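You operate a simulated robot arm through the tools that you are given. There is no shell and no other tool.

Carry out the task below with a simulated robot arm. There is one attempt and no reset: what you move stays moved.

Task
Steam the rice sheet till the window shows set.
Fine: slide the tray in, open the red stub lever, shut it at set, let the box cool under 60 C, draw the tray out.

The check looks at the end state, three seconds after you hand in, the way a careful person would. Anything else that was tipped, shoved, dropped, spilled or broken makes it a failure. Flat cloth is picked up by pressing the open fingertips on it (5 to 10 N) and closing them slowly along it; thin cloth reads only 2 to 8 mm in the jaws.

Robot
A 7-joint arm with a two-finger parallel gripper, fixed in place. Base frame: the origin is at the foot of the arm, x ahead of it, y to its left, z up. Units: m, rad, N and s.
Its first joint turns from -2.897 to 2.897 rad. Payload 4.4 kg.
The TCP is the grasp point between the finger pads, 0.023 m short of the fingertips. In the tool frame z runs along the fingers and y along their closing line. Largest opening 0.094 m; finger width 0.038, thickness 0.01; the body of the gripper, 0.054 by 0.096 m, starts 0.039 m behind the TCP.
Orientation is that of the tool frame in the base frame, as a unit quaternion [x, y, z, w]. With the fingers straight down and closing along the base's y, the tool's x points along the base's -x, its y along +y and its z along -z.

Tools
- The arm moves only by the tool step_arm. Its argument "deltas" is text: rows parted by semicolons, each of 7 numbers parted by spaces: the shift along the tool's x, y, z in mm, then the turn, a rotation vector about the tool's x, y, z in rad, then the gripper command, from -1 (fully open) to 1 (shut), values between in proportion. In form: tx ty tz wx wy wz jaw; .... A call has 1 to 20 rows; each row is the pose to reach, as a shift and turn from the pose commanded when the call began, along the tool's axes at that moment. Each row takes 0.2 s and may step no farther than 0.05 m and 0.15 rad from the row before; otherwise, or with a gripper value out of range, the whole call is refused. A pose out of reach is approached as far as the arm can. The call stops where the force on the tool passes 40 N (or 10 N more than at its start, if that is more) or the arm is blocked; 0.2 s more then pass. Each finger travels about 0.072 m/s and halts on what it meets, pressing with about 25 N; the grip force reading is that of the motor and also rises with nothing between the fingers. The clock runs only during rows and for 0.2 s after the last one: add rows that repeat a pose to give the fingers time. It gives the time, the measured TCP pose, the force on the tool (base axes), the opening and the grip force at its end, in the units of the frame above (readings bear some noise), with the torque about the TCP (base axes, N m) and any sound that the robot's microphone picked up, and new pictures: "views" is both (left out), scene, wrist or none.
- Cameras (640 x 400 px; columns grow to the right, rows downward): "scene" is fixed at [0.0508, 0.5028, 1.6211]; the picture's right is [-0.79, -0.61, 0.00], its down [-0.24, 0.30, -0.92] and it looks along [0.57, -0.73, -0.38] (base axes); focal length 361 px, centre (320, 200). "wrist" rides on the gripper at [0.086, 0.016, -0.075] in the tool frame; the picture's right is [-0.18, 0.98, 0.00], its down [-0.58, -0.11, -0.81] and it looks along [-0.79, -0.15, 0.59] (tool axes); focal length 243 px, centre (320, 200). There is no depth. A picture from a camera that has moved, and an enlarged one, comes with that camera's place and axes in the base frame and with its lens.
- close_up(camera, box): a new picture of the part [left, top, right, bottom] of that camera's present view, enlarged. It takes no simulated time.
- close_job(): hands the job in; it is judged then, once.

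Places have to be worked out from the pictures, the camera data and where the tool is seen. Open the gripper and draw the arm clear of the work before you hand the job in, unless the task says otherwise.

The tools are called after "Request:" by a JSON object that holds its "op" and its "data". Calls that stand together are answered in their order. step_arm: Moves the arm, as the interface text tells. Its arguments: {"type":"object","properties":{"deltas":{"type":"string"},"views":{"type":"string","enum":["both","scene","wrist","none"]}},"required":["deltas"]} The other tools are called the same way: close_up (camera, box) takes an enlarged picture of a part of a camera's view; close_job () hands the job in.

At the start:

```text
clock: 0.0
eef_pos: [0.5564, -0.5886, 1.2334]
tool_rot: [0.0, 1.0, 0.0, 0.0]
wrist_force: [0.6, 0.1, -1.0]
torque: [-0.01, 0.01, 0.0]
finger_gap: 0.0942
grasp_force: 0.0
```

scene: 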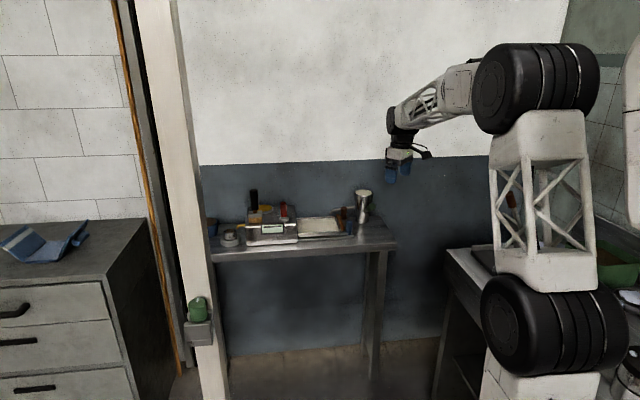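
wrist: 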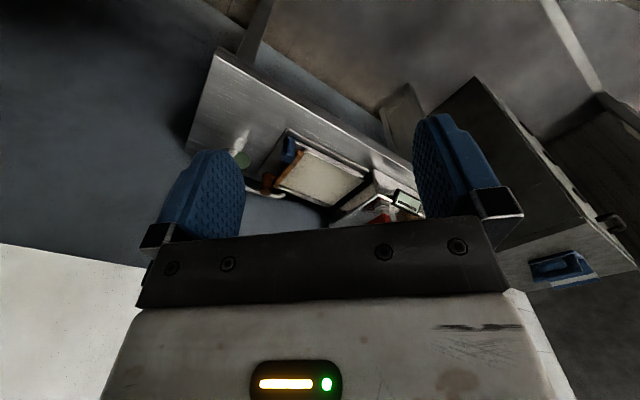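

I'll start by enlarging the bench area in both cameras to see the steamer, tray and levers before I move anything.

Request:
{"op": "close_up", "data": {"camera": "scene", "box": [200, 170, 400, 290]}}

Request:
{"op": "close_up", "data": {"camera": "wrist", "box": [220, 100, 460, 250]}}

Request:
{"op": "close_up", "data": {"camera": "scene", "box": [235, 180, 315, 250]}}

```text
3.20 times, centred on (300, 230) of scene
camera zoom: at [0.0508, 0.5028, 1.6211], right [-0.79, -0.61, 0.0], down [-0.24, 0.3, -0.92], along [0.57, -0.73, -0.38], focal length 1156 px, centre (384, 104)
```

zoom: 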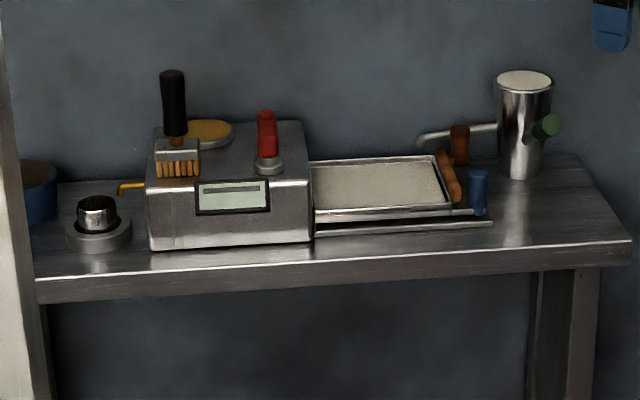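

```text
2.67 times, centred on (340, 175) of wrist
camera zoom: at [0.4676, -0.5726, 1.3081], right [0.18, 0.98, 0.0], down [0.58, -0.11, 0.81], along [0.79, -0.15, -0.59], focal length 647 px, centre (267, 267)
```

zoom: 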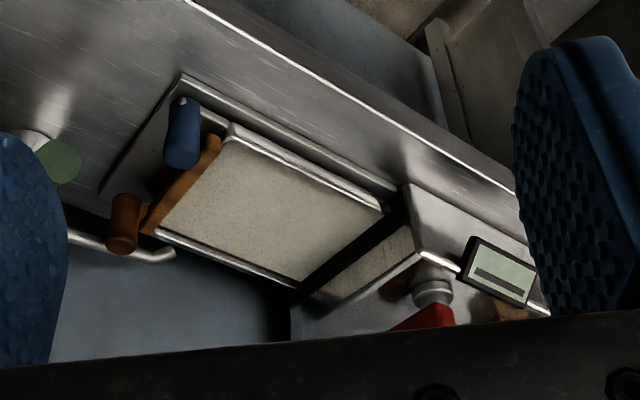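

```text
5.71 times, centred on (275, 215) of scene
camera zoom: at [0.0508, 0.5028, 1.6211], right [-0.79, -0.61, 0.0], down [-0.24, 0.3, -0.92], along [0.57, -0.73, -0.38], focal length 2064 px, centre (577, 114)
```

zoom: 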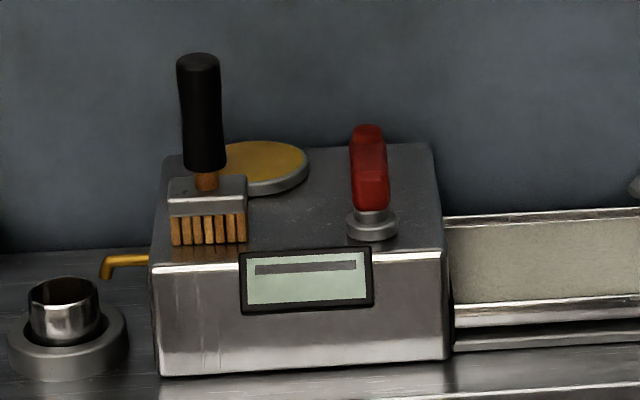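

The bench runs at roughly 45° to the base axes. I place the box near (1.05, -0.47), the tray near (0.92, -0.62) and the red lever near (1.03, -0.51, 0.95). I'll turn the tool about its axis so the wrist camera looks square at the box front, and check where the post stands.

Request:
{"op": "step_arm", "data": {"deltas": "0 0 0 0 0 0.12 -1; 0 0 0 0 0 0.24 -1; 0 0 0 0 0 0.36 -1; 0 0 0 0 0 0.48 -1; 0 0 0 0 0 0.6 -1"}}

```text
clock: 1.2
eef_pos: [0.5544, -0.588, 1.2338]
tool_rot: [0.297, 0.955, 0.0, -0.001]
wrist_force: [0.8, -0.1, -0.6]
torque: [-0.01, 0.0, 0.01]
finger_gap: 0.0942
grasp_force: 0.1
camera wrist: at [0.4924, -0.526, 1.3084], right [0.71, 0.71, 0.0], down [0.42, -0.42, 0.81], along [0.57, -0.57, -0.59], focal length 243 px, centre (320, 200)
```

scene: 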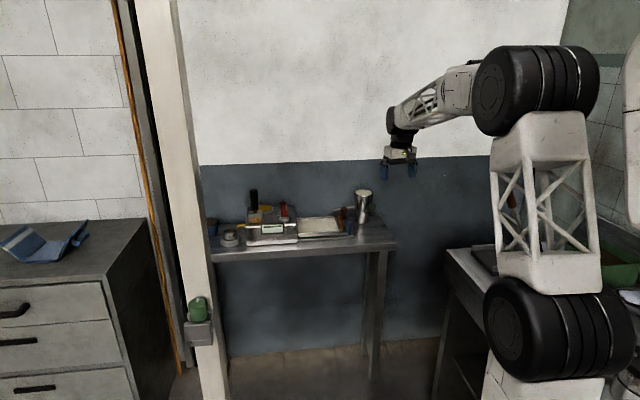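
wrist: 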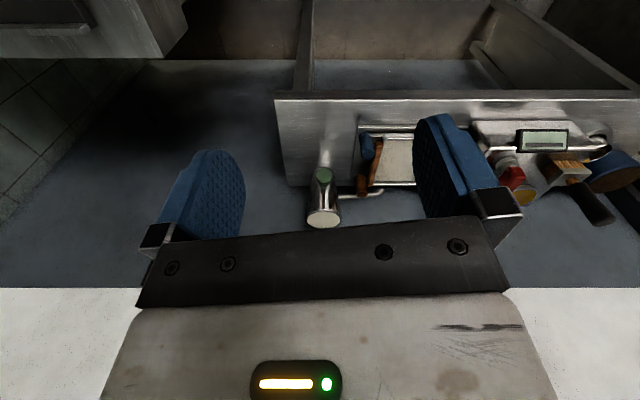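

The bench edge now lies level in the wrist view, so the bench axis is e=(0.707, 0.707). The post isn't in this view and should be at e ≳ 0.6. I'll finish squaring the tool to the bench, move along it to the front of the box and drop a little for a closer look.

Request:
{"op": "step_arm", "data": {"deltas": "-8 41 10 0 0 0.02 -1; -15 83 20 0 0 0.04 -1; -23 124 30 0 0 0.06 -1; -30 165 40 0 0 0.08 -1; -38 206 50 0 0 0.1 -1; -46 248 60 0 0 0.12 -1; -53 289 70 0 0 0.14 -1; -61 330 80 0 0 0.16 -1; -68 372 90 0 0 0.184 -1; -68 372 90 0 0 0.184 -1"}}

```text
clock: 3.4
eef_pos: [0.8178, -0.3212, 1.1443]
tool_rot: [0.382, 0.924, -0.001, 0.0]
wrist_force: [0.2, 0.4, -0.5]
torque: [0.01, 0.0, -0.04]
finger_gap: 0.0943
grasp_force: 0.0
camera wrist: at [0.7668, -0.2487, 1.2198], right [0.82, 0.57, 0.0], down [0.33, -0.49, 0.81], along [0.46, -0.66, -0.59], focal length 243 px, centre (320, 200)
```

scene: 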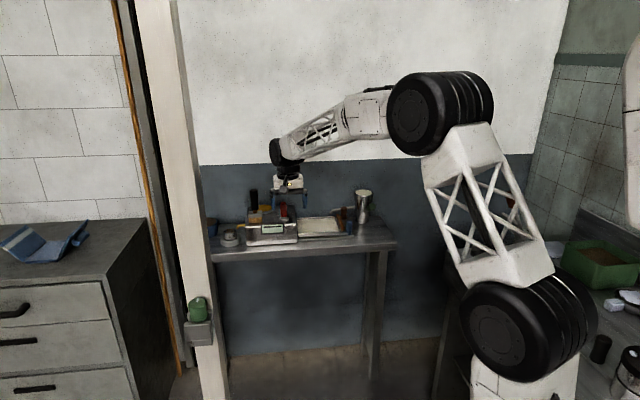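
wrist: 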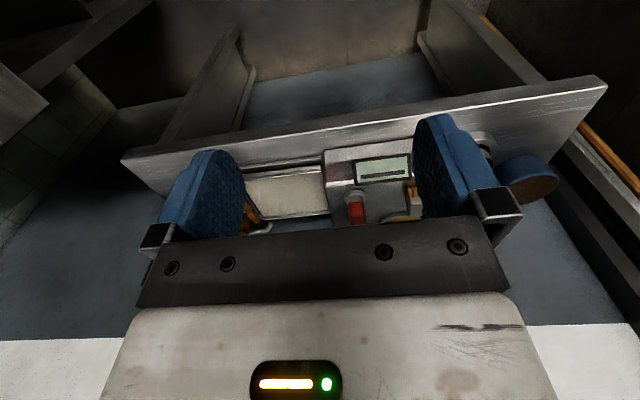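

Request:
{"op": "close_up", "data": {"camera": "wrist", "box": [230, 130, 430, 230]}}

Request:
{"op": "close_up", "data": {"camera": "wrist", "box": [120, 80, 320, 240]}}

Request:
{"op": "close_up", "data": {"camera": "scene", "box": [290, 180, 400, 250]}}

Request:
{"op": "close_up", "data": {"camera": "scene", "box": [255, 212, 295, 242]}}

```text
3.20 times, centred on (330, 180) of wrist
camera zoom: at [0.7668, -0.2487, 1.2198], right [0.82, 0.57, 0.0], down [0.33, -0.49, 0.81], along [0.46, -0.66, -0.59], focal length 776 px, centre (288, 264)
```

zoom: 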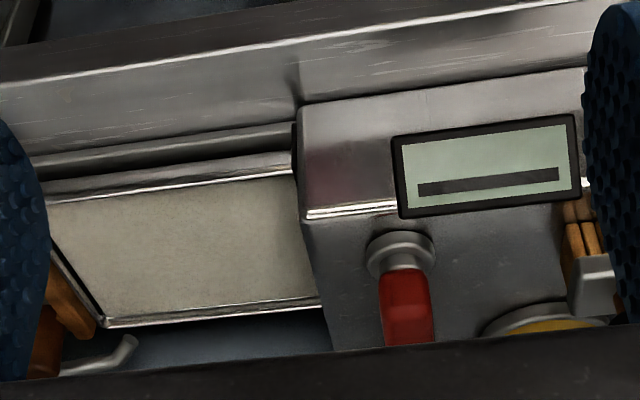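

```text
2.50 times, centred on (220, 160) of wrist
camera zoom: at [0.7668, -0.2487, 1.2198], right [0.82, 0.57, 0.0], down [0.33, -0.49, 0.81], along [0.46, -0.66, -0.59], focal length 606 px, centre (570, 300)
```

zoom: 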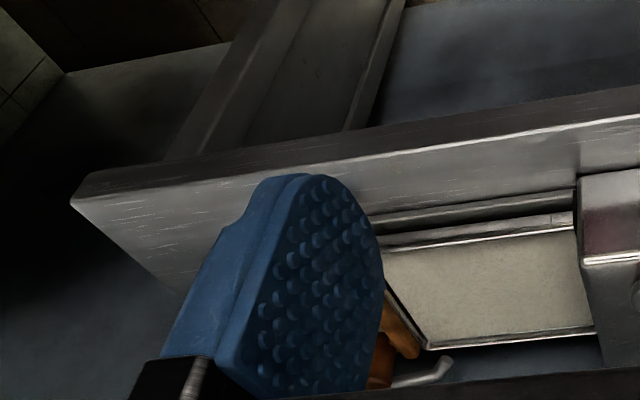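

```text
5.71 times, centred on (345, 215) of scene
camera zoom: at [0.0508, 0.5028, 1.6211], right [-0.79, -0.61, 0.0], down [-0.24, 0.3, -0.92], along [0.57, -0.73, -0.38], focal length 2064 px, centre (177, 114)
```

zoom: 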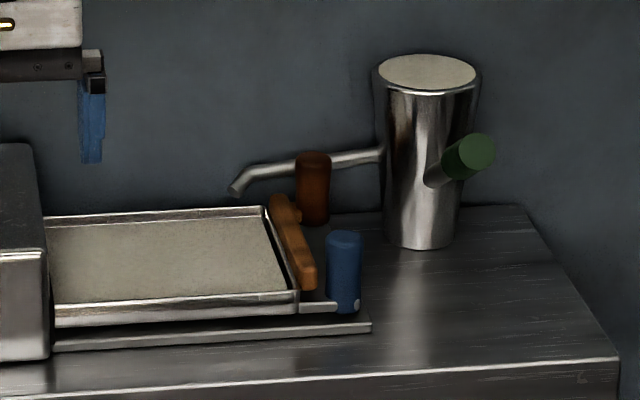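

```text
13.33 times, centred on (275, 227) of scene
camera zoom: at [0.0508, 0.5028, 1.6211], right [-0.79, -0.61, 0.0], down [-0.24, 0.3, -0.92], along [0.57, -0.73, -0.38], focal length 4815 px, centre (920, -160)
```

zoom: 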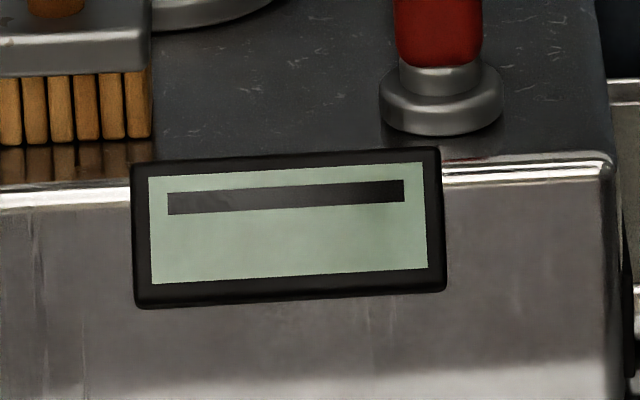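

The window is blank apart from a dark bar, and the red lever stands upright on a round boss at the box top's front corner. I need to sort out the orange bar, blue post and brown post at the tray's outer end, so I'll slide the view that way and a bit lower.

Request:
{"op": "step_arm", "data": {"deltas": "0 -42 8 0 0 0 -1; 0 -84 16 0 0 0 -1; 0 -126 24 0 0 0 -1; 0 -168 32 0 0 0 -1; 0 -210 40 0 0 0 -1; 0 -250 40 0 0 0 -1; 0 -250 40 0 0 0 -1", "views": "wrist"}}

Request:
{"op": "close_up", "data": {"camera": "wrist", "box": [180, 70, 480, 240]}}

```text
clock: 5.0
eef_pos: [0.6454, -0.4974, 1.1048]
tool_rot: [0.382, 0.924, 0.001, 0.0]
wrist_force: [0.0, 0.0, -0.8]
torque: [0.0, 0.0, 0.01]
finger_gap: 0.0939
grasp_force: 0.1
camera wrist: at [0.5945, -0.4244, 1.178], right [0.82, 0.57, 0.0], down [0.33, -0.49, 0.81], along [0.46, -0.66, -0.59], focal length 243 px, centre (320, 200)
```

wrist: 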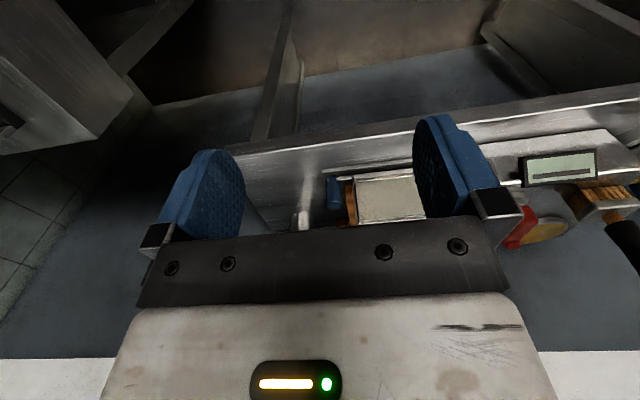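

```text
2.13 times, centred on (330, 155) of wrist
camera zoom: at [0.5945, -0.4244, 1.178], right [0.82, 0.57, 0.0], down [0.33, -0.49, 0.81], along [0.46, -0.66, -0.59], focal length 518 px, centre (299, 296)
```

zoom: 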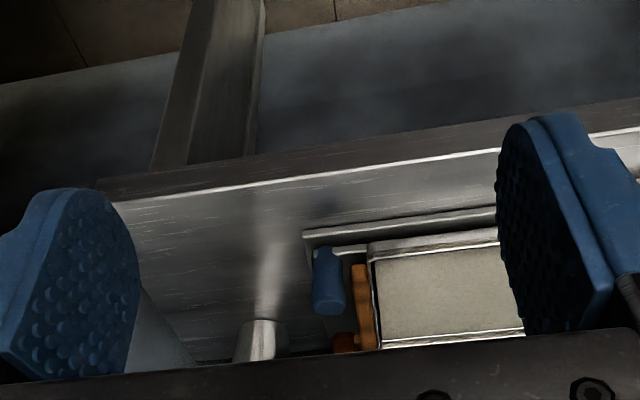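

The gripper body hides the outer end of the tray. I'll move 130 mm closer over the bench and slightly up. The fingertips stay above 1.08, clear of the pitcher, whose top is near 1.01.

Request:
{"op": "step_arm", "data": {"deltas": "-40 0 -10 0 0 0 -1; -80 0 -20 0 0 0 -1; -130 0 -30 0 0 0 -1; -130 0 -30 0 0 0 -1", "views": "wrist"}}

Request:
{"op": "close_up", "data": {"camera": "wrist", "box": [180, 70, 480, 240]}}

```text
refused: row 3 steps farther than a row can; nothing moved
```

```text
2.13 times, centred on (330, 155) of wrist
camera zoom: at [0.5945, -0.4244, 1.178], right [0.82, 0.57, 0.0], down [0.33, -0.49, 0.81], along [0.46, -0.66, -0.59], focal length 518 px, centre (299, 296)
```

zoom: 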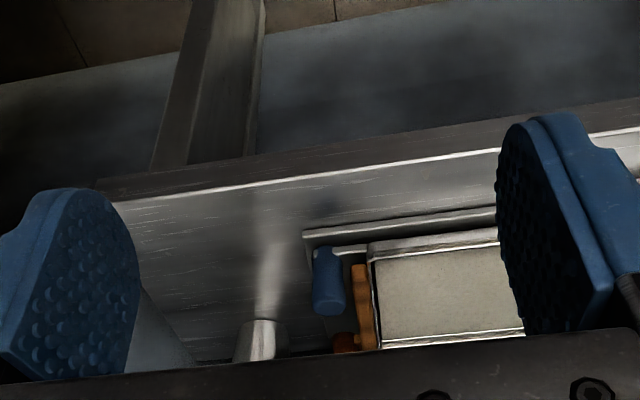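

That call was refused because one row was too long. I'll send it again with smaller steps.

Request:
{"op": "step_arm", "data": {"deltas": "-40 0 -10 0 0 0 -1; -80 0 -20 0 0 0 -1; -110 0 -25 0 0 0 -1; -130 0 -30 0 0 0 -1; -130 0 -30 0 0 0 -1", "views": "wrist"}}

Request:
{"op": "close_up", "data": {"camera": "wrist", "box": [180, 70, 480, 240]}}

```text
clock: 6.2
eef_pos: [0.7378, -0.5885, 1.1338]
tool_rot: [0.382, 0.924, -0.001, 0.0]
wrist_force: [-0.5, 0.5, 0.1]
torque: [0.02, -0.01, -0.01]
finger_gap: 0.094
grasp_force: 0.2
camera wrist: at [0.687, -0.515, 1.2089], right [0.82, 0.57, 0.0], down [0.33, -0.49, 0.81], along [0.46, -0.66, -0.59], focal length 243 px, centre (320, 200)
```

wrist: 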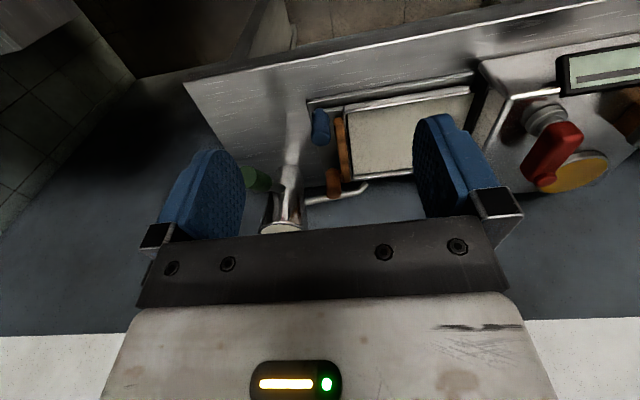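

```text
2.13 times, centred on (330, 155) of wrist
camera zoom: at [0.687, -0.515, 1.2089], right [0.82, 0.57, 0.0], down [0.33, -0.49, 0.81], along [0.46, -0.66, -0.59], focal length 518 px, centre (299, 296)
```

zoom: 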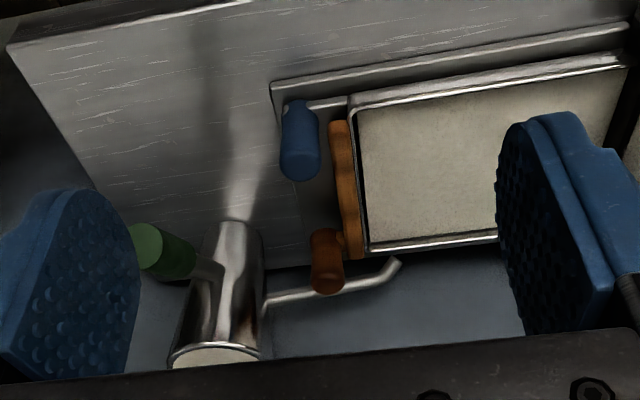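

I need to know which of these uprights is fixed to the tray. I'll turn the tool about 60° and look along the bench from the pitcher's side, with the fingertips still above 1.06.

Request:
{"op": "step_arm", "data": {"deltas": "-6 -20 0 0 0 -0.13 -1; -12 -40 5 0 0 -0.26 -1; -18 -60 10 0 0 -0.39 -1; -24 -80 15 0 0 -0.52 -1; -30 -100 20 0 0 -0.65 -1; -36 -120 25 0 0 -0.78 -1; -42 -140 30 0 0 -0.91 -1; -48 -150 35 0 0 -1.04 -1; -48 -150 35 0 0 -1.04 -1", "views": "wrist"}}

Request:
{"op": "close_up", "data": {"camera": "wrist", "box": [200, 60, 480, 220]}}

```text
clock: 8.2
eef_pos: [0.6645, -0.7292, 1.0993]
tool_rot: [-0.129, 0.992, 0.0, 0.0]
wrist_force: [0.2, 0.0, 0.1]
torque: [-0.02, 0.0, -0.02]
finger_gap: 0.0939
grasp_force: 0.0
camera wrist: at [0.5759, -0.7352, 1.1748], right [-0.07, 1.0, 0.0], down [0.59, 0.04, 0.81], along [0.8, 0.06, -0.59], focal length 243 px, centre (320, 200)
```

wrist: 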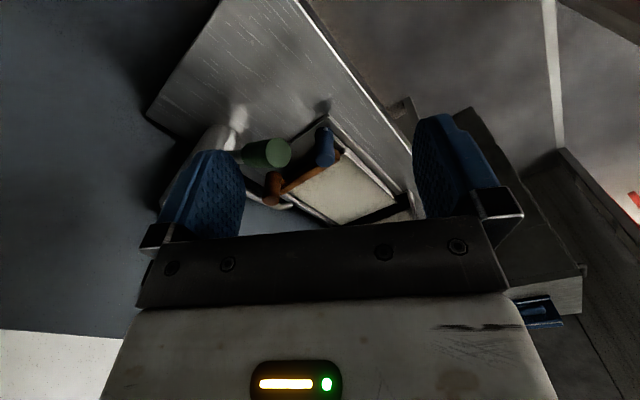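

```text
2.29 times, centred on (340, 140) of wrist
camera zoom: at [0.5759, -0.7352, 1.1748], right [-0.07, 1.0, 0.0], down [0.59, 0.04, 0.81], along [0.8, 0.06, -0.59], focal length 555 px, centre (274, 337)
```

zoom: 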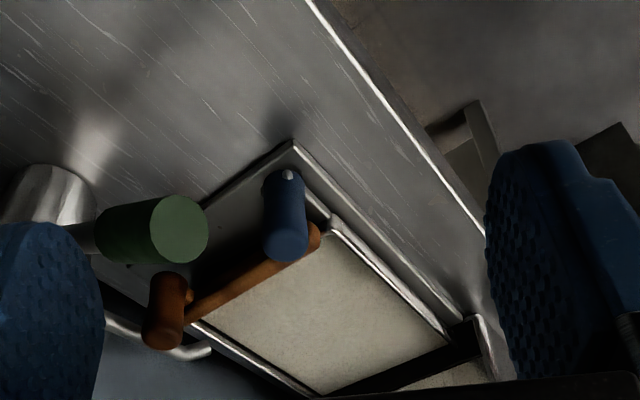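

The brown post looks joined to the orange bar, and the blue post sits on a steel rod with a bolt under it. I'll enlarge those joints.

Request:
{"op": "close_up", "data": {"camera": "wrist", "box": [250, 115, 350, 215]}}

Request:
{"op": "close_up", "data": {"camera": "scene", "box": [325, 200, 365, 240]}}

Request:
{"op": "close_up", "data": {"camera": "wrist", "box": [380, 80, 440, 220]}}

```text
4.00 times, centred on (300, 165) of wrist
camera zoom: at [0.5759, -0.7352, 1.1748], right [-0.07, 1.0, 0.0], down [0.59, 0.04, 0.81], along [0.8, 0.06, -0.59], focal length 970 px, centre (400, 340)
```

zoom: 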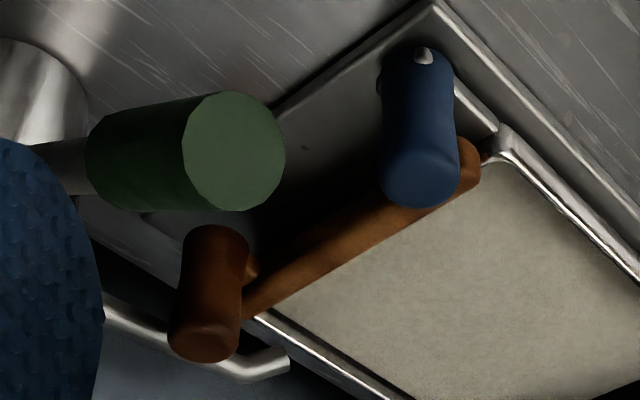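

```text
10.00 times, centred on (345, 220) of scene
camera zoom: at [0.0508, 0.5028, 1.6211], right [-0.79, -0.61, 0.0], down [-0.24, 0.3, -0.92], along [0.57, -0.73, -0.38], focal length 3611 px, centre (70, 0)
```

zoom: 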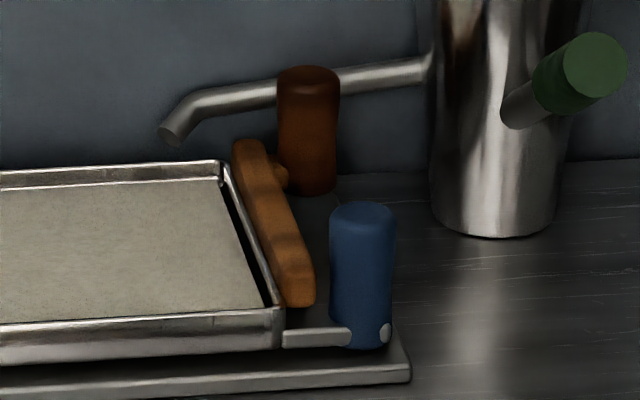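

```text
2.86 times, centred on (410, 150) of wrist
camera zoom: at [0.5759, -0.7352, 1.1748], right [-0.07, 1.0, 0.0], down [0.59, 0.04, 0.81], along [0.8, 0.06, -0.59], focal length 693 px, centre (63, 343)
```

zoom: 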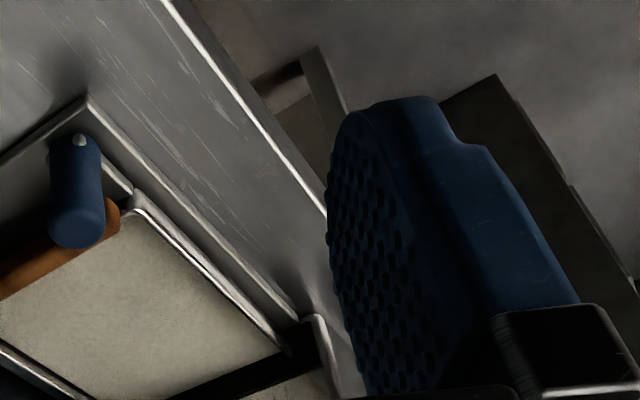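

The blue post is a grip on a rod fixed to the tray's end, at bench coordinates s≈0.08, f≈-1.08, with its top near z 0.93. That is past the reach of a straight-down tool, so I want to come in with the fingers pitched outward and the camera on top. I'll lift clear and turn the wrist the rest of the way round.

Request:
{"op": "step_arm", "data": {"deltas": "-10 32 -17 0 0 -0.13 -1; -20 64 -34 0 0 -0.26 -1; -30 96 -50 0 0 -0.39 -1; -40 128 -67 0 0 -0.52 -1; -50 160 -84 0 0 -0.65 -1; -58 190 -100 0 0 -0.78 -1; -58 190 -100 0 0 -0.91 -1; -58 190 -100 0 0 -1.04 -1; -58 190 -100 0 0 -1.17 -1; -58 190 -100 0 0 -1.3 -1; -58 190 -100 0 0 -1.43 -1; -58 190 -100 0 0 -1.56 -1; -58 190 -100 0 0 -1.69 -1; -58 190 -100 0 0 -1.82 -1; -58 190 -100 0 0 -1.95 -1; -58 190 -100 0 0 -2.09 -1; -58 190 -100 0 0 -2.09 -1"}}

```text
clock: 11.8
eef_pos: [0.6753, -0.5282, 1.1932]
tool_rot: [0.92, -0.391, -0.003, 0.002]
wrist_force: [0.0, -0.4, -1.4]
torque: [-0.01, -0.03, 0.03]
finger_gap: 0.0936
grasp_force: 0.1
out of reach, approached as far as the arm can: row 16, 17
camera wrist: at [0.723, -0.6002, 1.2679], right [-0.84, -0.55, 0.01], down [-0.32, 0.5, 0.81], along [-0.45, 0.67, -0.59], focal length 243 px, centre (320, 200)
```

scene: 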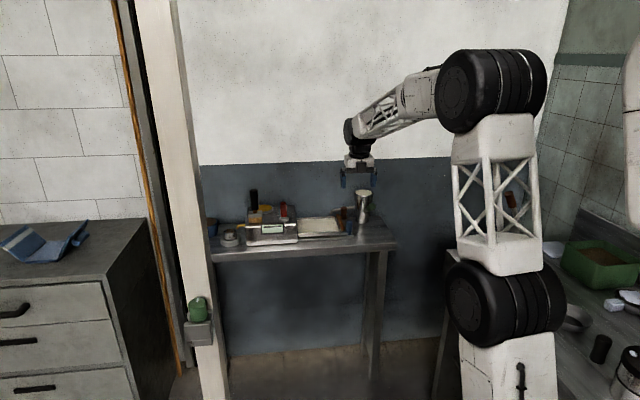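
wrist: 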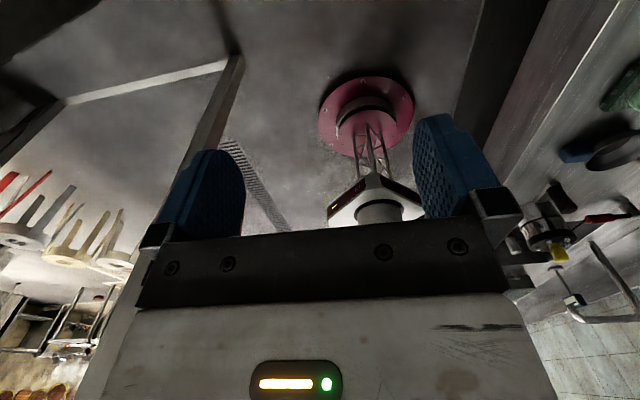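

The wrist turned round but just touches its joint limit at this spot. Moving toward the box and pitching outward should ease it, so I'll pitch about 60° outward while shifting 100 mm along the bench.

Request:
{"op": "step_arm", "data": {"deltas": "0 -15 0 0 0.13 0 -1; 0 -30 0 0 0.26 0 -1; 0 -45 0 0 0.39 0 -1; 0 -60 0 0 0.52 0 -1; 0 -75 0 0 0.65 0 -1; 0 -90 0 0 0.78 0 -1; 0 -100 0 0 0.91 0 -1; 0 -100 0 0 1.04 0 -1; 0 -100 0 0 1.04 0 -1"}}

```text
clock: 13.8
eef_pos: [0.7468, -0.4573, 1.1992]
tool_rot: [0.8, -0.336, 0.458, 0.192]
wrist_force: [1.1, -0.6, 0.2]
torque: [0.01, -0.02, 0.01]
finger_gap: 0.094
grasp_force: 0.0
camera wrist: at [0.7194, -0.4537, 1.3114], right [-0.77, -0.62, -0.16], down [-0.62, 0.78, -0.09], along [0.18, 0.03, -0.98], focal length 243 px, centre (320, 200)
```

scene: 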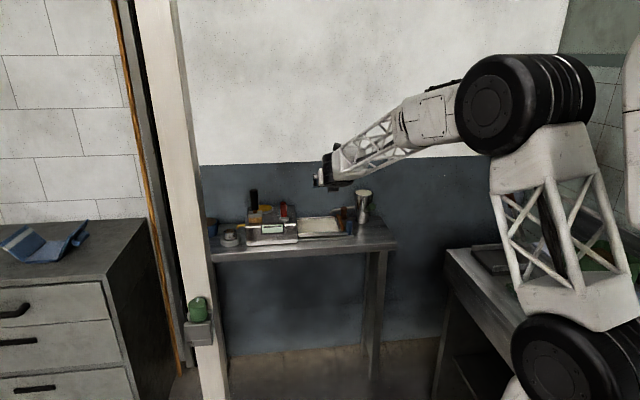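
wrist: 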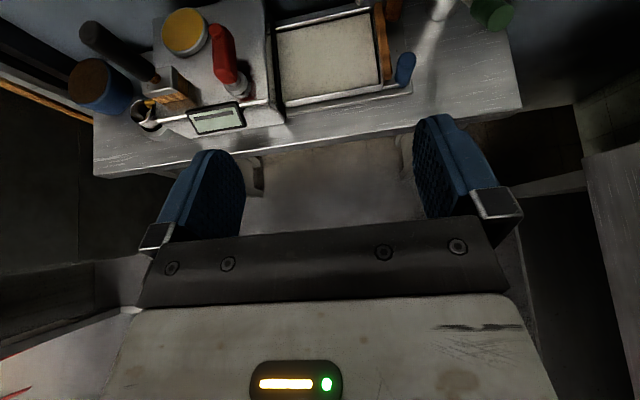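

This gives an excellent view from above of the whole station, and the pose is reachable. I'll enlarge the box top, lever and tray end.

Request:
{"op": "close_up", "data": {"camera": "wrist", "box": [60, 0, 300, 150]}}

Request:
{"op": "close_up", "data": {"camera": "wrist", "box": [260, 0, 520, 150]}}

```text
2.67 times, centred on (180, 75) of wrist
camera zoom: at [0.7194, -0.4537, 1.3114], right [-0.77, -0.62, -0.16], down [-0.62, 0.78, -0.09], along [0.18, 0.03, -0.98], focal length 647 px, centre (693, 533)
```

zoom: 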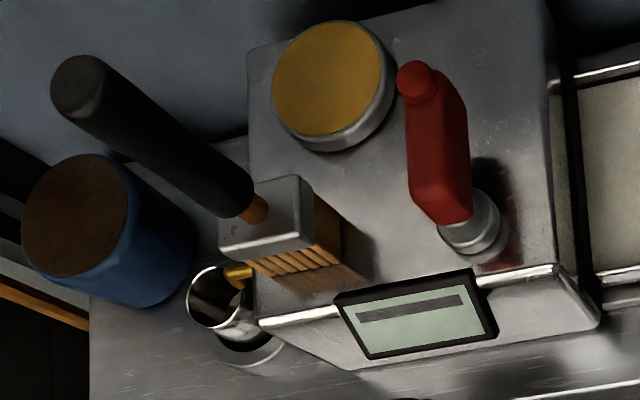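

```text
2.46 times, centred on (390, 75) of wrist
camera zoom: at [0.7194, -0.4537, 1.3114], right [-0.77, -0.62, -0.16], down [-0.62, 0.78, -0.09], along [0.18, 0.03, -0.98], focal length 597 px, centre (148, 508)
```

zoom: 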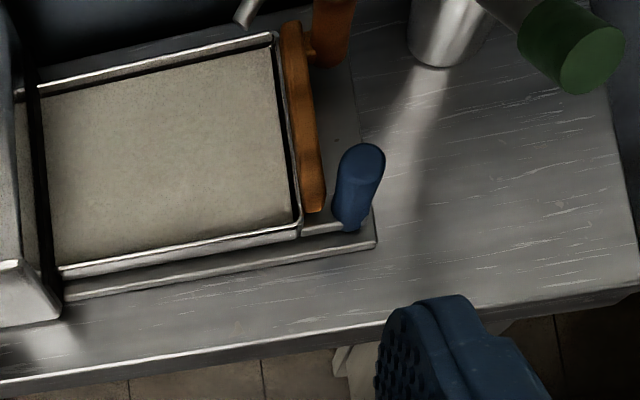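

The lever runs from its boss at (s .372, f -1.087, z .937), leaning back to a tip at about (f -1.15, z .995). The blue post stands at s≈.081, f≈-1.08, z .862–.928, joined by its rod to the tray. I'll go to a pre-grasp point in front of the post, pitching to about 75°.

Request:
{"op": "step_arm", "data": {"deltas": "-19 16 32 0 0.03 0 -1; -38 31 65 0 0.06 0 -1; -56 47 97 0 0.1 0 -1; -75 62 129 0 0.13 0 -1; -94 78 162 0 0.16 0 -1; -113 93 194 0 0.2 0 -1; -131 109 226 0 0.23 0 -1; -150 124 258 0 0.26 0 -1; -150 124 258 0 0.26 0 -1"}}

Request:
{"op": "close_up", "data": {"camera": "wrist", "box": [180, 0, 480, 200]}}

```text
clock: 15.8
eef_pos: [0.7623, -0.6496, 0.9332]
tool_rot: [0.735, -0.31, 0.556, 0.235]
wrist_force: [0.1, -0.4, 0.0]
torque: [0.0, -0.01, 0.01]
finger_gap: 0.094
grasp_force: 0.0
camera wrist: at [0.7149, -0.6266, 1.0376], right [-0.74, -0.65, -0.18], down [-0.57, 0.74, -0.34], along [0.35, -0.15, -0.92], focal length 243 px, centre (320, 200)
```

scene: 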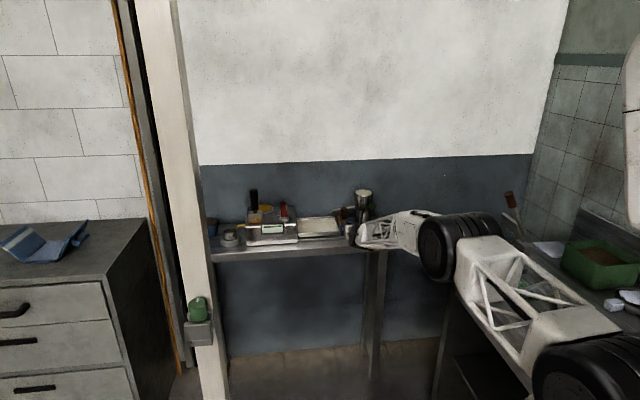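
wrist: 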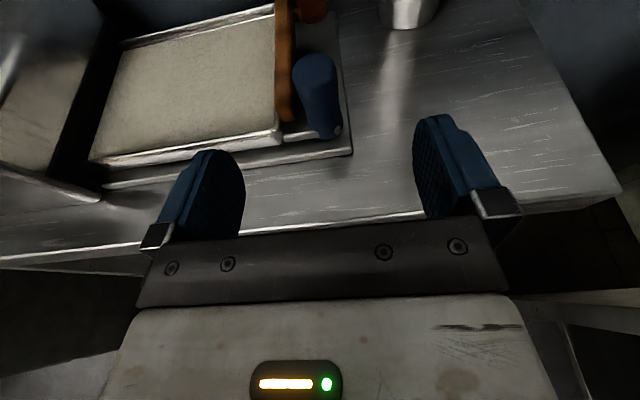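

```text
2.00 times, centred on (330, 100) of wrist
camera zoom: at [0.7149, -0.6266, 1.0376], right [-0.74, -0.65, -0.18], down [-0.57, 0.74, -0.34], along [0.35, -0.15, -0.92], focal length 485 px, centre (300, 400)
```

zoom: 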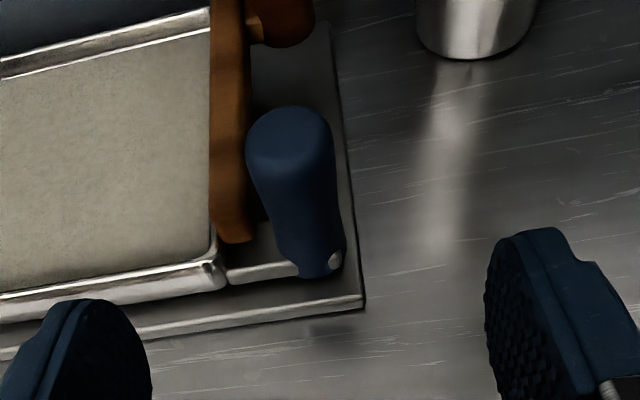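

The post axis measures s≈.078, f≈-1.08, and it stands from z .855 to .927. The orange bar next to it tops out near z .893, so I'll grip only the upper 2 cm of the post. Moving in at z≈.926 with the jaws open.

Request:
{"op": "step_arm", "data": {"deltas": "4 0 18 0 0 0 -1; 7 0 36 0 0 0 -1; 10 0 54 0 0 0 -1; 13 0 73 0 0 0 -1; 13 0 73 0 0 0 -1"}}

Request:
{"op": "close_up", "data": {"camera": "wrist", "box": [180, 40, 480, 240]}}

Request:
{"op": "close_up", "data": {"camera": "scene", "box": [300, 185, 400, 250]}}

```text
clock: 17.0
eef_pos: [0.8151, -0.7018, 0.931]
tool_rot: [0.734, -0.309, 0.558, 0.235]
wrist_force: [-0.5, -0.1, -0.2]
torque: [0.01, 0.02, -0.05]
finger_gap: 0.094
grasp_force: 0.1
camera wrist: at [0.7684, -0.6786, 1.0333], right [-0.74, -0.65, -0.18], down [-0.57, 0.74, -0.34], along [0.36, -0.15, -0.92], focal length 243 px, centre (320, 200)
```

scene: 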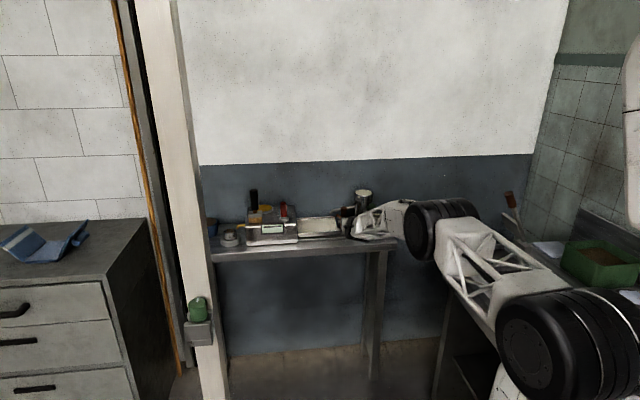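
wrist: 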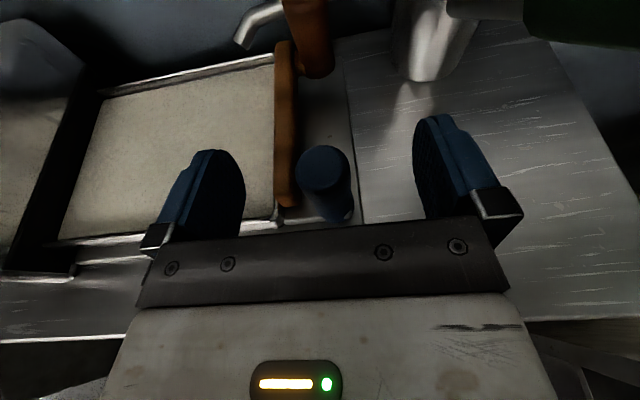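

```text
2.00 times, centred on (330, 140) of wrist
camera zoom: at [0.7684, -0.6786, 1.0333], right [-0.74, -0.65, -0.18], down [-0.57, 0.74, -0.34], along [0.36, -0.15, -0.92], focal length 485 px, centre (300, 320)
```

zoom: 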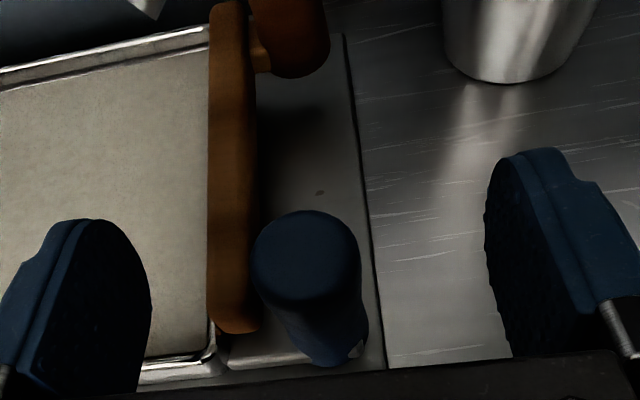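

```text
6.15 times, centred on (350, 218) of scene
camera zoom: at [0.0508, 0.5028, 1.6211], right [-0.79, -0.61, 0.0], down [-0.24, 0.3, -0.92], along [0.57, -0.73, -0.38], focal length 2222 px, centre (135, 92)
```

zoom: 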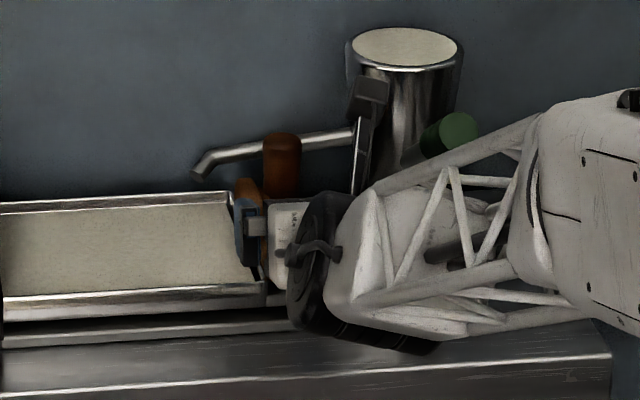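

The jaws straddle the post. Its centre reads s≈.077, f≈-1.080 and the TCP is at s .080, f -1.073, z .931. I'll correct a few mm and close slowly.

Request:
{"op": "step_arm", "data": {"deltas": "-2 2.5 4 0 0 0 -1; -2 2.5 4 0 0 0 -0.6; -2 2.5 4 0 0 0 -0.2; -2 2.5 4 0 0 0 0.2; -2 2.5 4 0 0 0 0.5; -2 2.5 4 0 0 0 0.8; -2 2.5 4 0 0 0 1; -2 2.5 4 0 0 0 1", "views": "wrist"}}

Request:
{"op": "close_up", "data": {"camera": "wrist", "box": [180, 40, 480, 240]}}

```text
clock: 18.7
eef_pos: [0.8166, -0.7026, 0.9259]
tool_rot: [0.734, -0.306, 0.559, 0.233]
wrist_force: [12.5, 3.1, -4.3]
torque: [-0.04, 0.0, 0.02]
finger_gap: 0.0281
grasp_force: 45.5
stopped in row 8: the force on the tool passed its limit at 41 N (the readings are from after the stop); the commanded pose is now the measured one
camera wrist: at [0.7702, -0.6805, 1.0306], right [-0.73, -0.65, -0.18], down [-0.58, 0.74, -0.34], along [0.36, -0.15, -0.92], focal length 243 px, centre (320, 200)
```

wrist: 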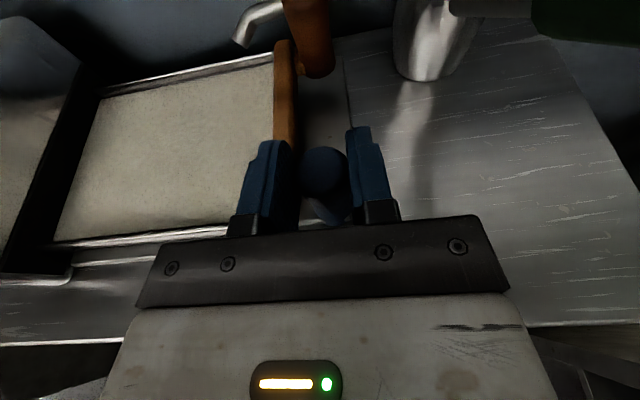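

```text
2.00 times, centred on (330, 140) of wrist
camera zoom: at [0.7702, -0.6805, 1.0306], right [-0.73, -0.65, -0.18], down [-0.58, 0.74, -0.34], along [0.36, -0.15, -0.92], focal length 485 px, centre (300, 320)
```

zoom: 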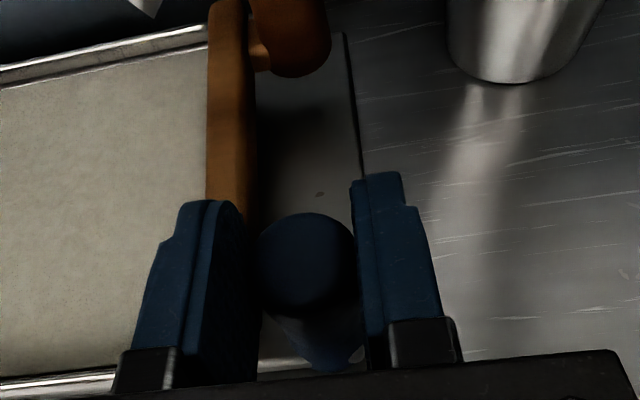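

The post is gripped, with the gap at 28 mm. I'll test a 15 mm slide toward the box and watch whether the tray moves with the post.

Request:
{"op": "step_arm", "data": {"deltas": "0 -3 0 0 0 0 1; 0 -6 0 0 0 0 1; 0 -9 0 0 0 0 1; 0 -12 0 0 0 0 1; 0 -15 0 0 0 0 1", "views": "wrist"}}

Request:
{"op": "close_up", "data": {"camera": "scene", "box": [240, 185, 380, 250]}}

```text
clock: 19.9
eef_pos: [0.8273, -0.6942, 0.9283]
tool_rot: [0.734, -0.308, 0.558, 0.234]
wrist_force: [0.0, -6.3, -2.9]
torque: [-0.15, -0.09, 0.07]
finger_gap: 0.0279
grasp_force: 44.7
camera wrist: at [0.7803, -0.6704, 1.0306], right [-0.74, -0.65, -0.18], down [-0.58, 0.74, -0.35], along [0.36, -0.15, -0.92], focal length 243 px, centre (320, 200)
```

wrist: 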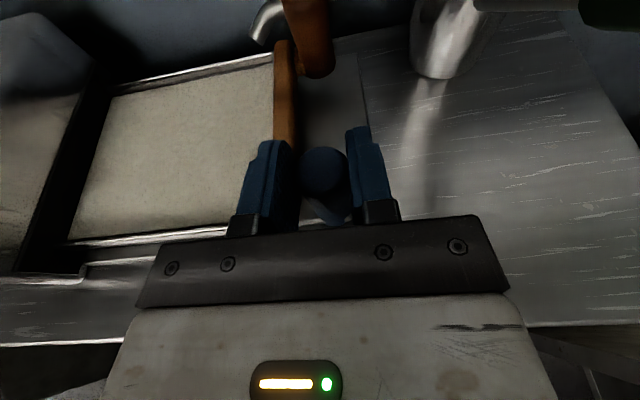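

```text
4.57 times, centred on (310, 218) of scene
camera zoom: at [0.0508, 0.5028, 1.6211], right [-0.79, -0.61, 0.0], down [-0.24, 0.3, -0.92], along [0.57, -0.73, -0.38], focal length 1651 px, centre (366, 120)
```

zoom: 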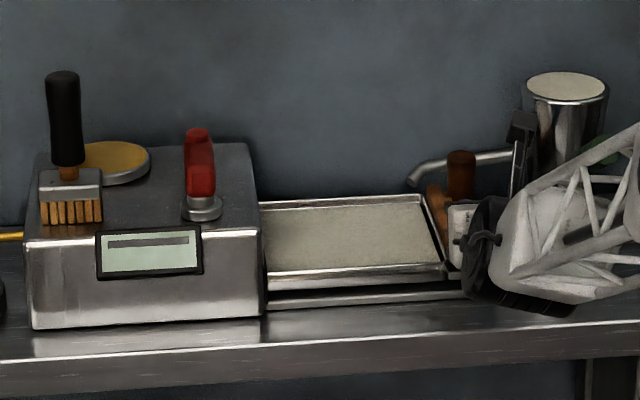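

Tray, bar and both grips moved together while the base plate stayed put, at about 5 N. I'll push on along the rails in small steps.

Request:
{"op": "step_arm", "data": {"deltas": "0 -8 0 0 0 0 1; 0 -16 0 0 0 0 1; 0 -24 0 0 0 0 1; 0 -32 0 0 0 0 1; 0 -40 0 0 0 0 1; 0 -48 0 0 0 0 1; 0 -56 0 0 0 0 1; 0 -64 0 0 0 0 1; 0 -72 0 0 0 0 1; 0 -80 0 0 0 0 1; 0 -88 0 0 0 0 1; 0 -96 0 0 0 0 1; 0 -104 0 0 0 0 1; 0 -112 0 0 0 0 1"}}

Request:
{"op": "close_up", "data": {"camera": "scene", "box": [230, 185, 350, 250]}}

```text
clock: 22.9
eef_pos: [0.9065, -0.6151, 0.9275]
tool_rot: [0.734, -0.307, 0.558, 0.234]
wrist_force: [-27.0, 22.8, 2.8]
torque: [0.33, 0.7, -0.07]
finger_gap: 0.0281
grasp_force: 44.8
camera wrist: at [0.8591, -0.5919, 1.0306], right [-0.74, -0.65, -0.18], down [-0.58, 0.74, -0.34], along [0.36, -0.15, -0.92], focal length 243 px, centre (320, 200)
```

scene: 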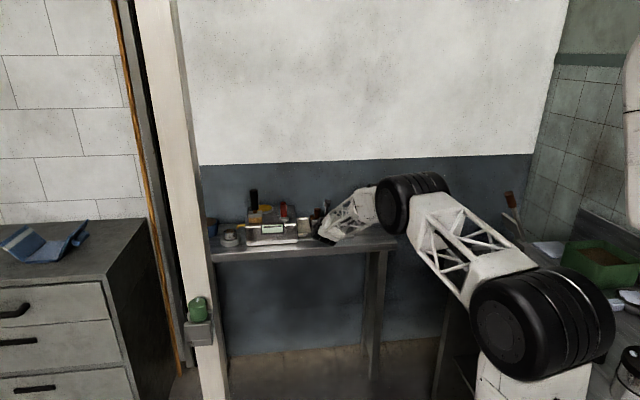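
wrist: 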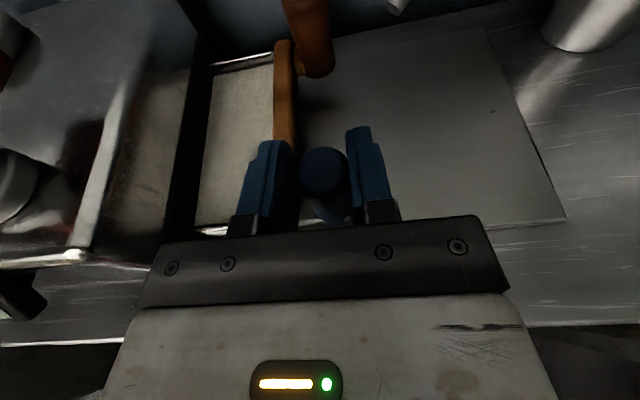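

```text
5.33 times, centred on (290, 218) of scene
camera zoom: at [0.0508, 0.5028, 1.6211], right [-0.79, -0.61, 0.0], down [-0.24, 0.3, -0.92], along [0.57, -0.73, -0.38], focal length 1926 px, centre (480, 107)
```

zoom: 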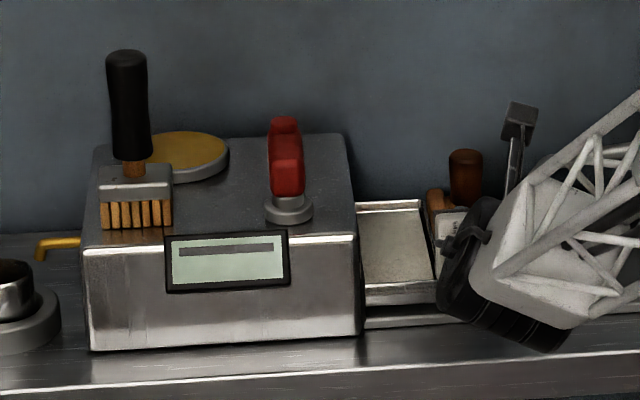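

The tray is moving in, but a side force of about 35 N toward +n has built up, so my path is a bit skewed to the rails. I'll ease 2 mm toward +n before going on.

Request:
{"op": "step_arm", "data": {"deltas": "-0.3 0 -1 0 0 0 1; -0.5 0 -2 0 0 0 1; -0.5 0 -2 0 0 0 1", "views": "none"}}

```text
clock: 23.7
eef_pos: [0.9054, -0.615, 0.927]
tool_rot: [0.734, -0.308, 0.558, 0.234]
wrist_force: [26.6, -21.1, -17.1]
torque: [-0.49, -0.07, -0.02]
finger_gap: 0.0284
grasp_force: 45.3
```

Neutral is about halfway, and the rails deviate by roughly 1 mm per 110 mm. I'll recentre by 1 mm and continue in with that slope, in smaller steps until the tray seats.

Request:
{"op": "step_arm", "data": {"deltas": "0.3 0 1 0 0 0 1; 0.3 -8 0.93 0 0 0 1; 0.3 -16 0.86 0 0 0 1; 0.25 -24 0.79 0 0 0 1; 0.25 -32 0.72 0 0 0 1; 0.25 -40 0.65 0 0 0 1; 0.2 -46 0.6 0 0 0 1; 0.2 -46 0.6 0 0 0 1"}}

Request:
{"op": "close_up", "data": {"camera": "scene", "box": [230, 185, 350, 250]}}

```text
clock: 25.5
eef_pos: [0.94, -0.5829, 0.9277]
tool_rot: [0.733, -0.308, 0.559, 0.235]
wrist_force: [-23.7, 20.1, 9.3]
torque: [0.23, 0.11, -0.03]
finger_gap: 0.0283
grasp_force: 45.0
camera wrist: at [0.893, -0.5586, 1.0307], right [-0.73, -0.65, -0.18], down [-0.58, 0.74, -0.35], along [0.36, -0.15, -0.92], focal length 243 px, centre (320, 200)
```

scene: 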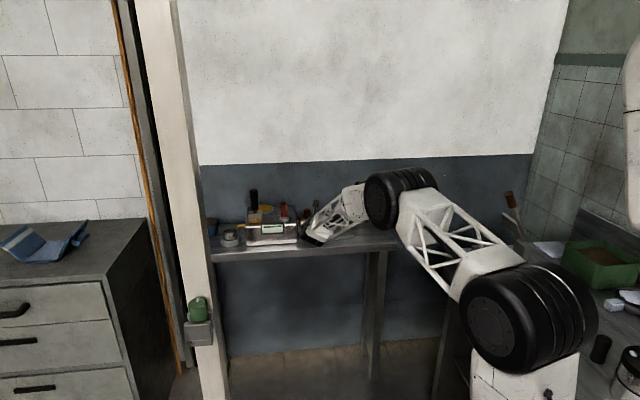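
wrist: 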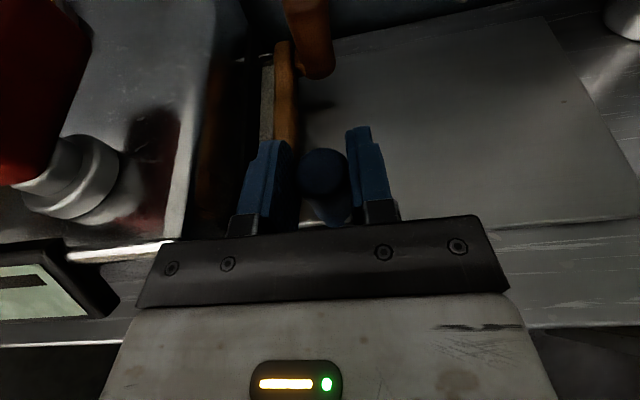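

```text
5.33 times, centred on (290, 218) of scene
camera zoom: at [0.0508, 0.5028, 1.6211], right [-0.79, -0.61, 0.0], down [-0.24, 0.3, -0.92], along [0.57, -0.73, -0.38], focal length 1926 px, centre (480, 107)
```

zoom: 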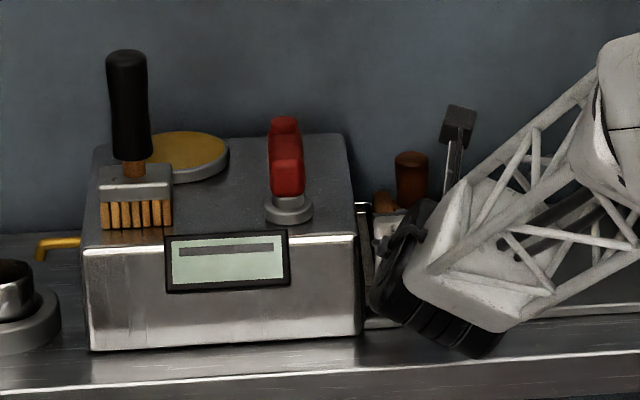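

The tray has about 15 mm left to go. I'll relieve the side load by 1 mm toward +n and ease in by small steps, watching for the end stop.

Request:
{"op": "step_arm", "data": {"deltas": "-0.3 0 -0.9 0 0 0 1; -0.3 -3 -0.93 0 0 0 1; -0.3 -6 -0.96 0 0 0 1; -0.3 -9 -0.98 0 0 0 1; -0.3 -9 -1 0 0 0 1"}}

Request:
{"op": "close_up", "data": {"camera": "wrist", "box": [140, 20, 400, 250]}}

```text
clock: 26.7
eef_pos: [0.9446, -0.5748, 0.9288]
tool_rot: [0.734, -0.308, 0.558, 0.234]
wrist_force: [11.9, -19.4, 2.0]
torque: [-0.38, 0.3, -0.19]
finger_gap: 0.0281
grasp_force: 45.0
camera wrist: at [0.8977, -0.5515, 1.0309], right [-0.74, -0.65, -0.18], down [-0.58, 0.74, -0.35], along [0.36, -0.15, -0.92], focal length 243 px, centre (320, 200)
```

scene: 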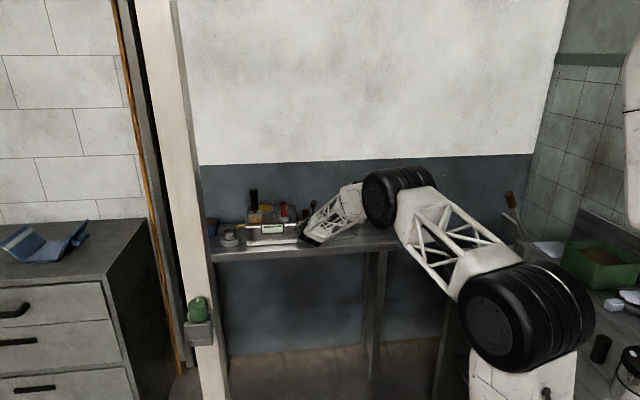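
wrist: 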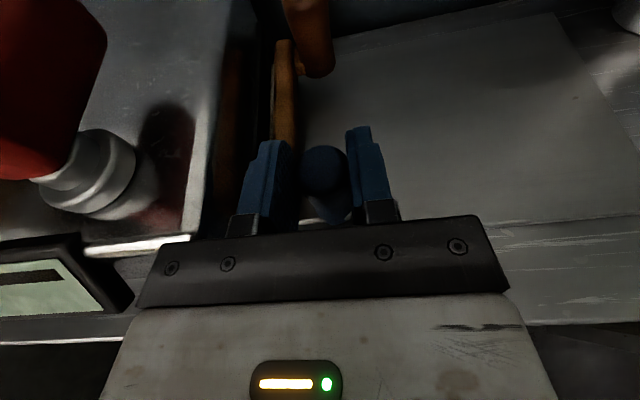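

```text
1.74 times, centred on (270, 135) of wrist
camera zoom: at [0.8977, -0.5515, 1.0309], right [-0.74, -0.65, -0.18], down [-0.58, 0.74, -0.35], along [0.36, -0.15, -0.92], focal length 422 px, centre (407, 313)
```

zoom: 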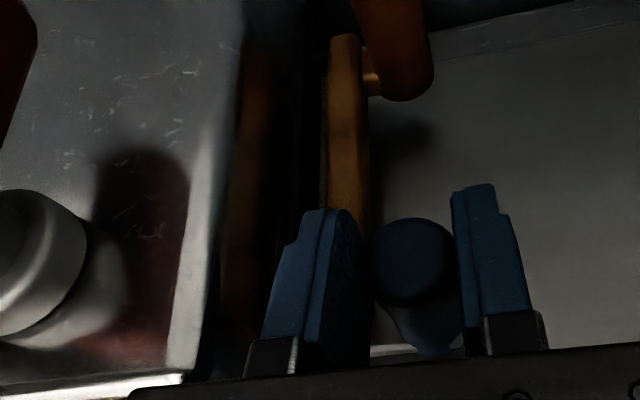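

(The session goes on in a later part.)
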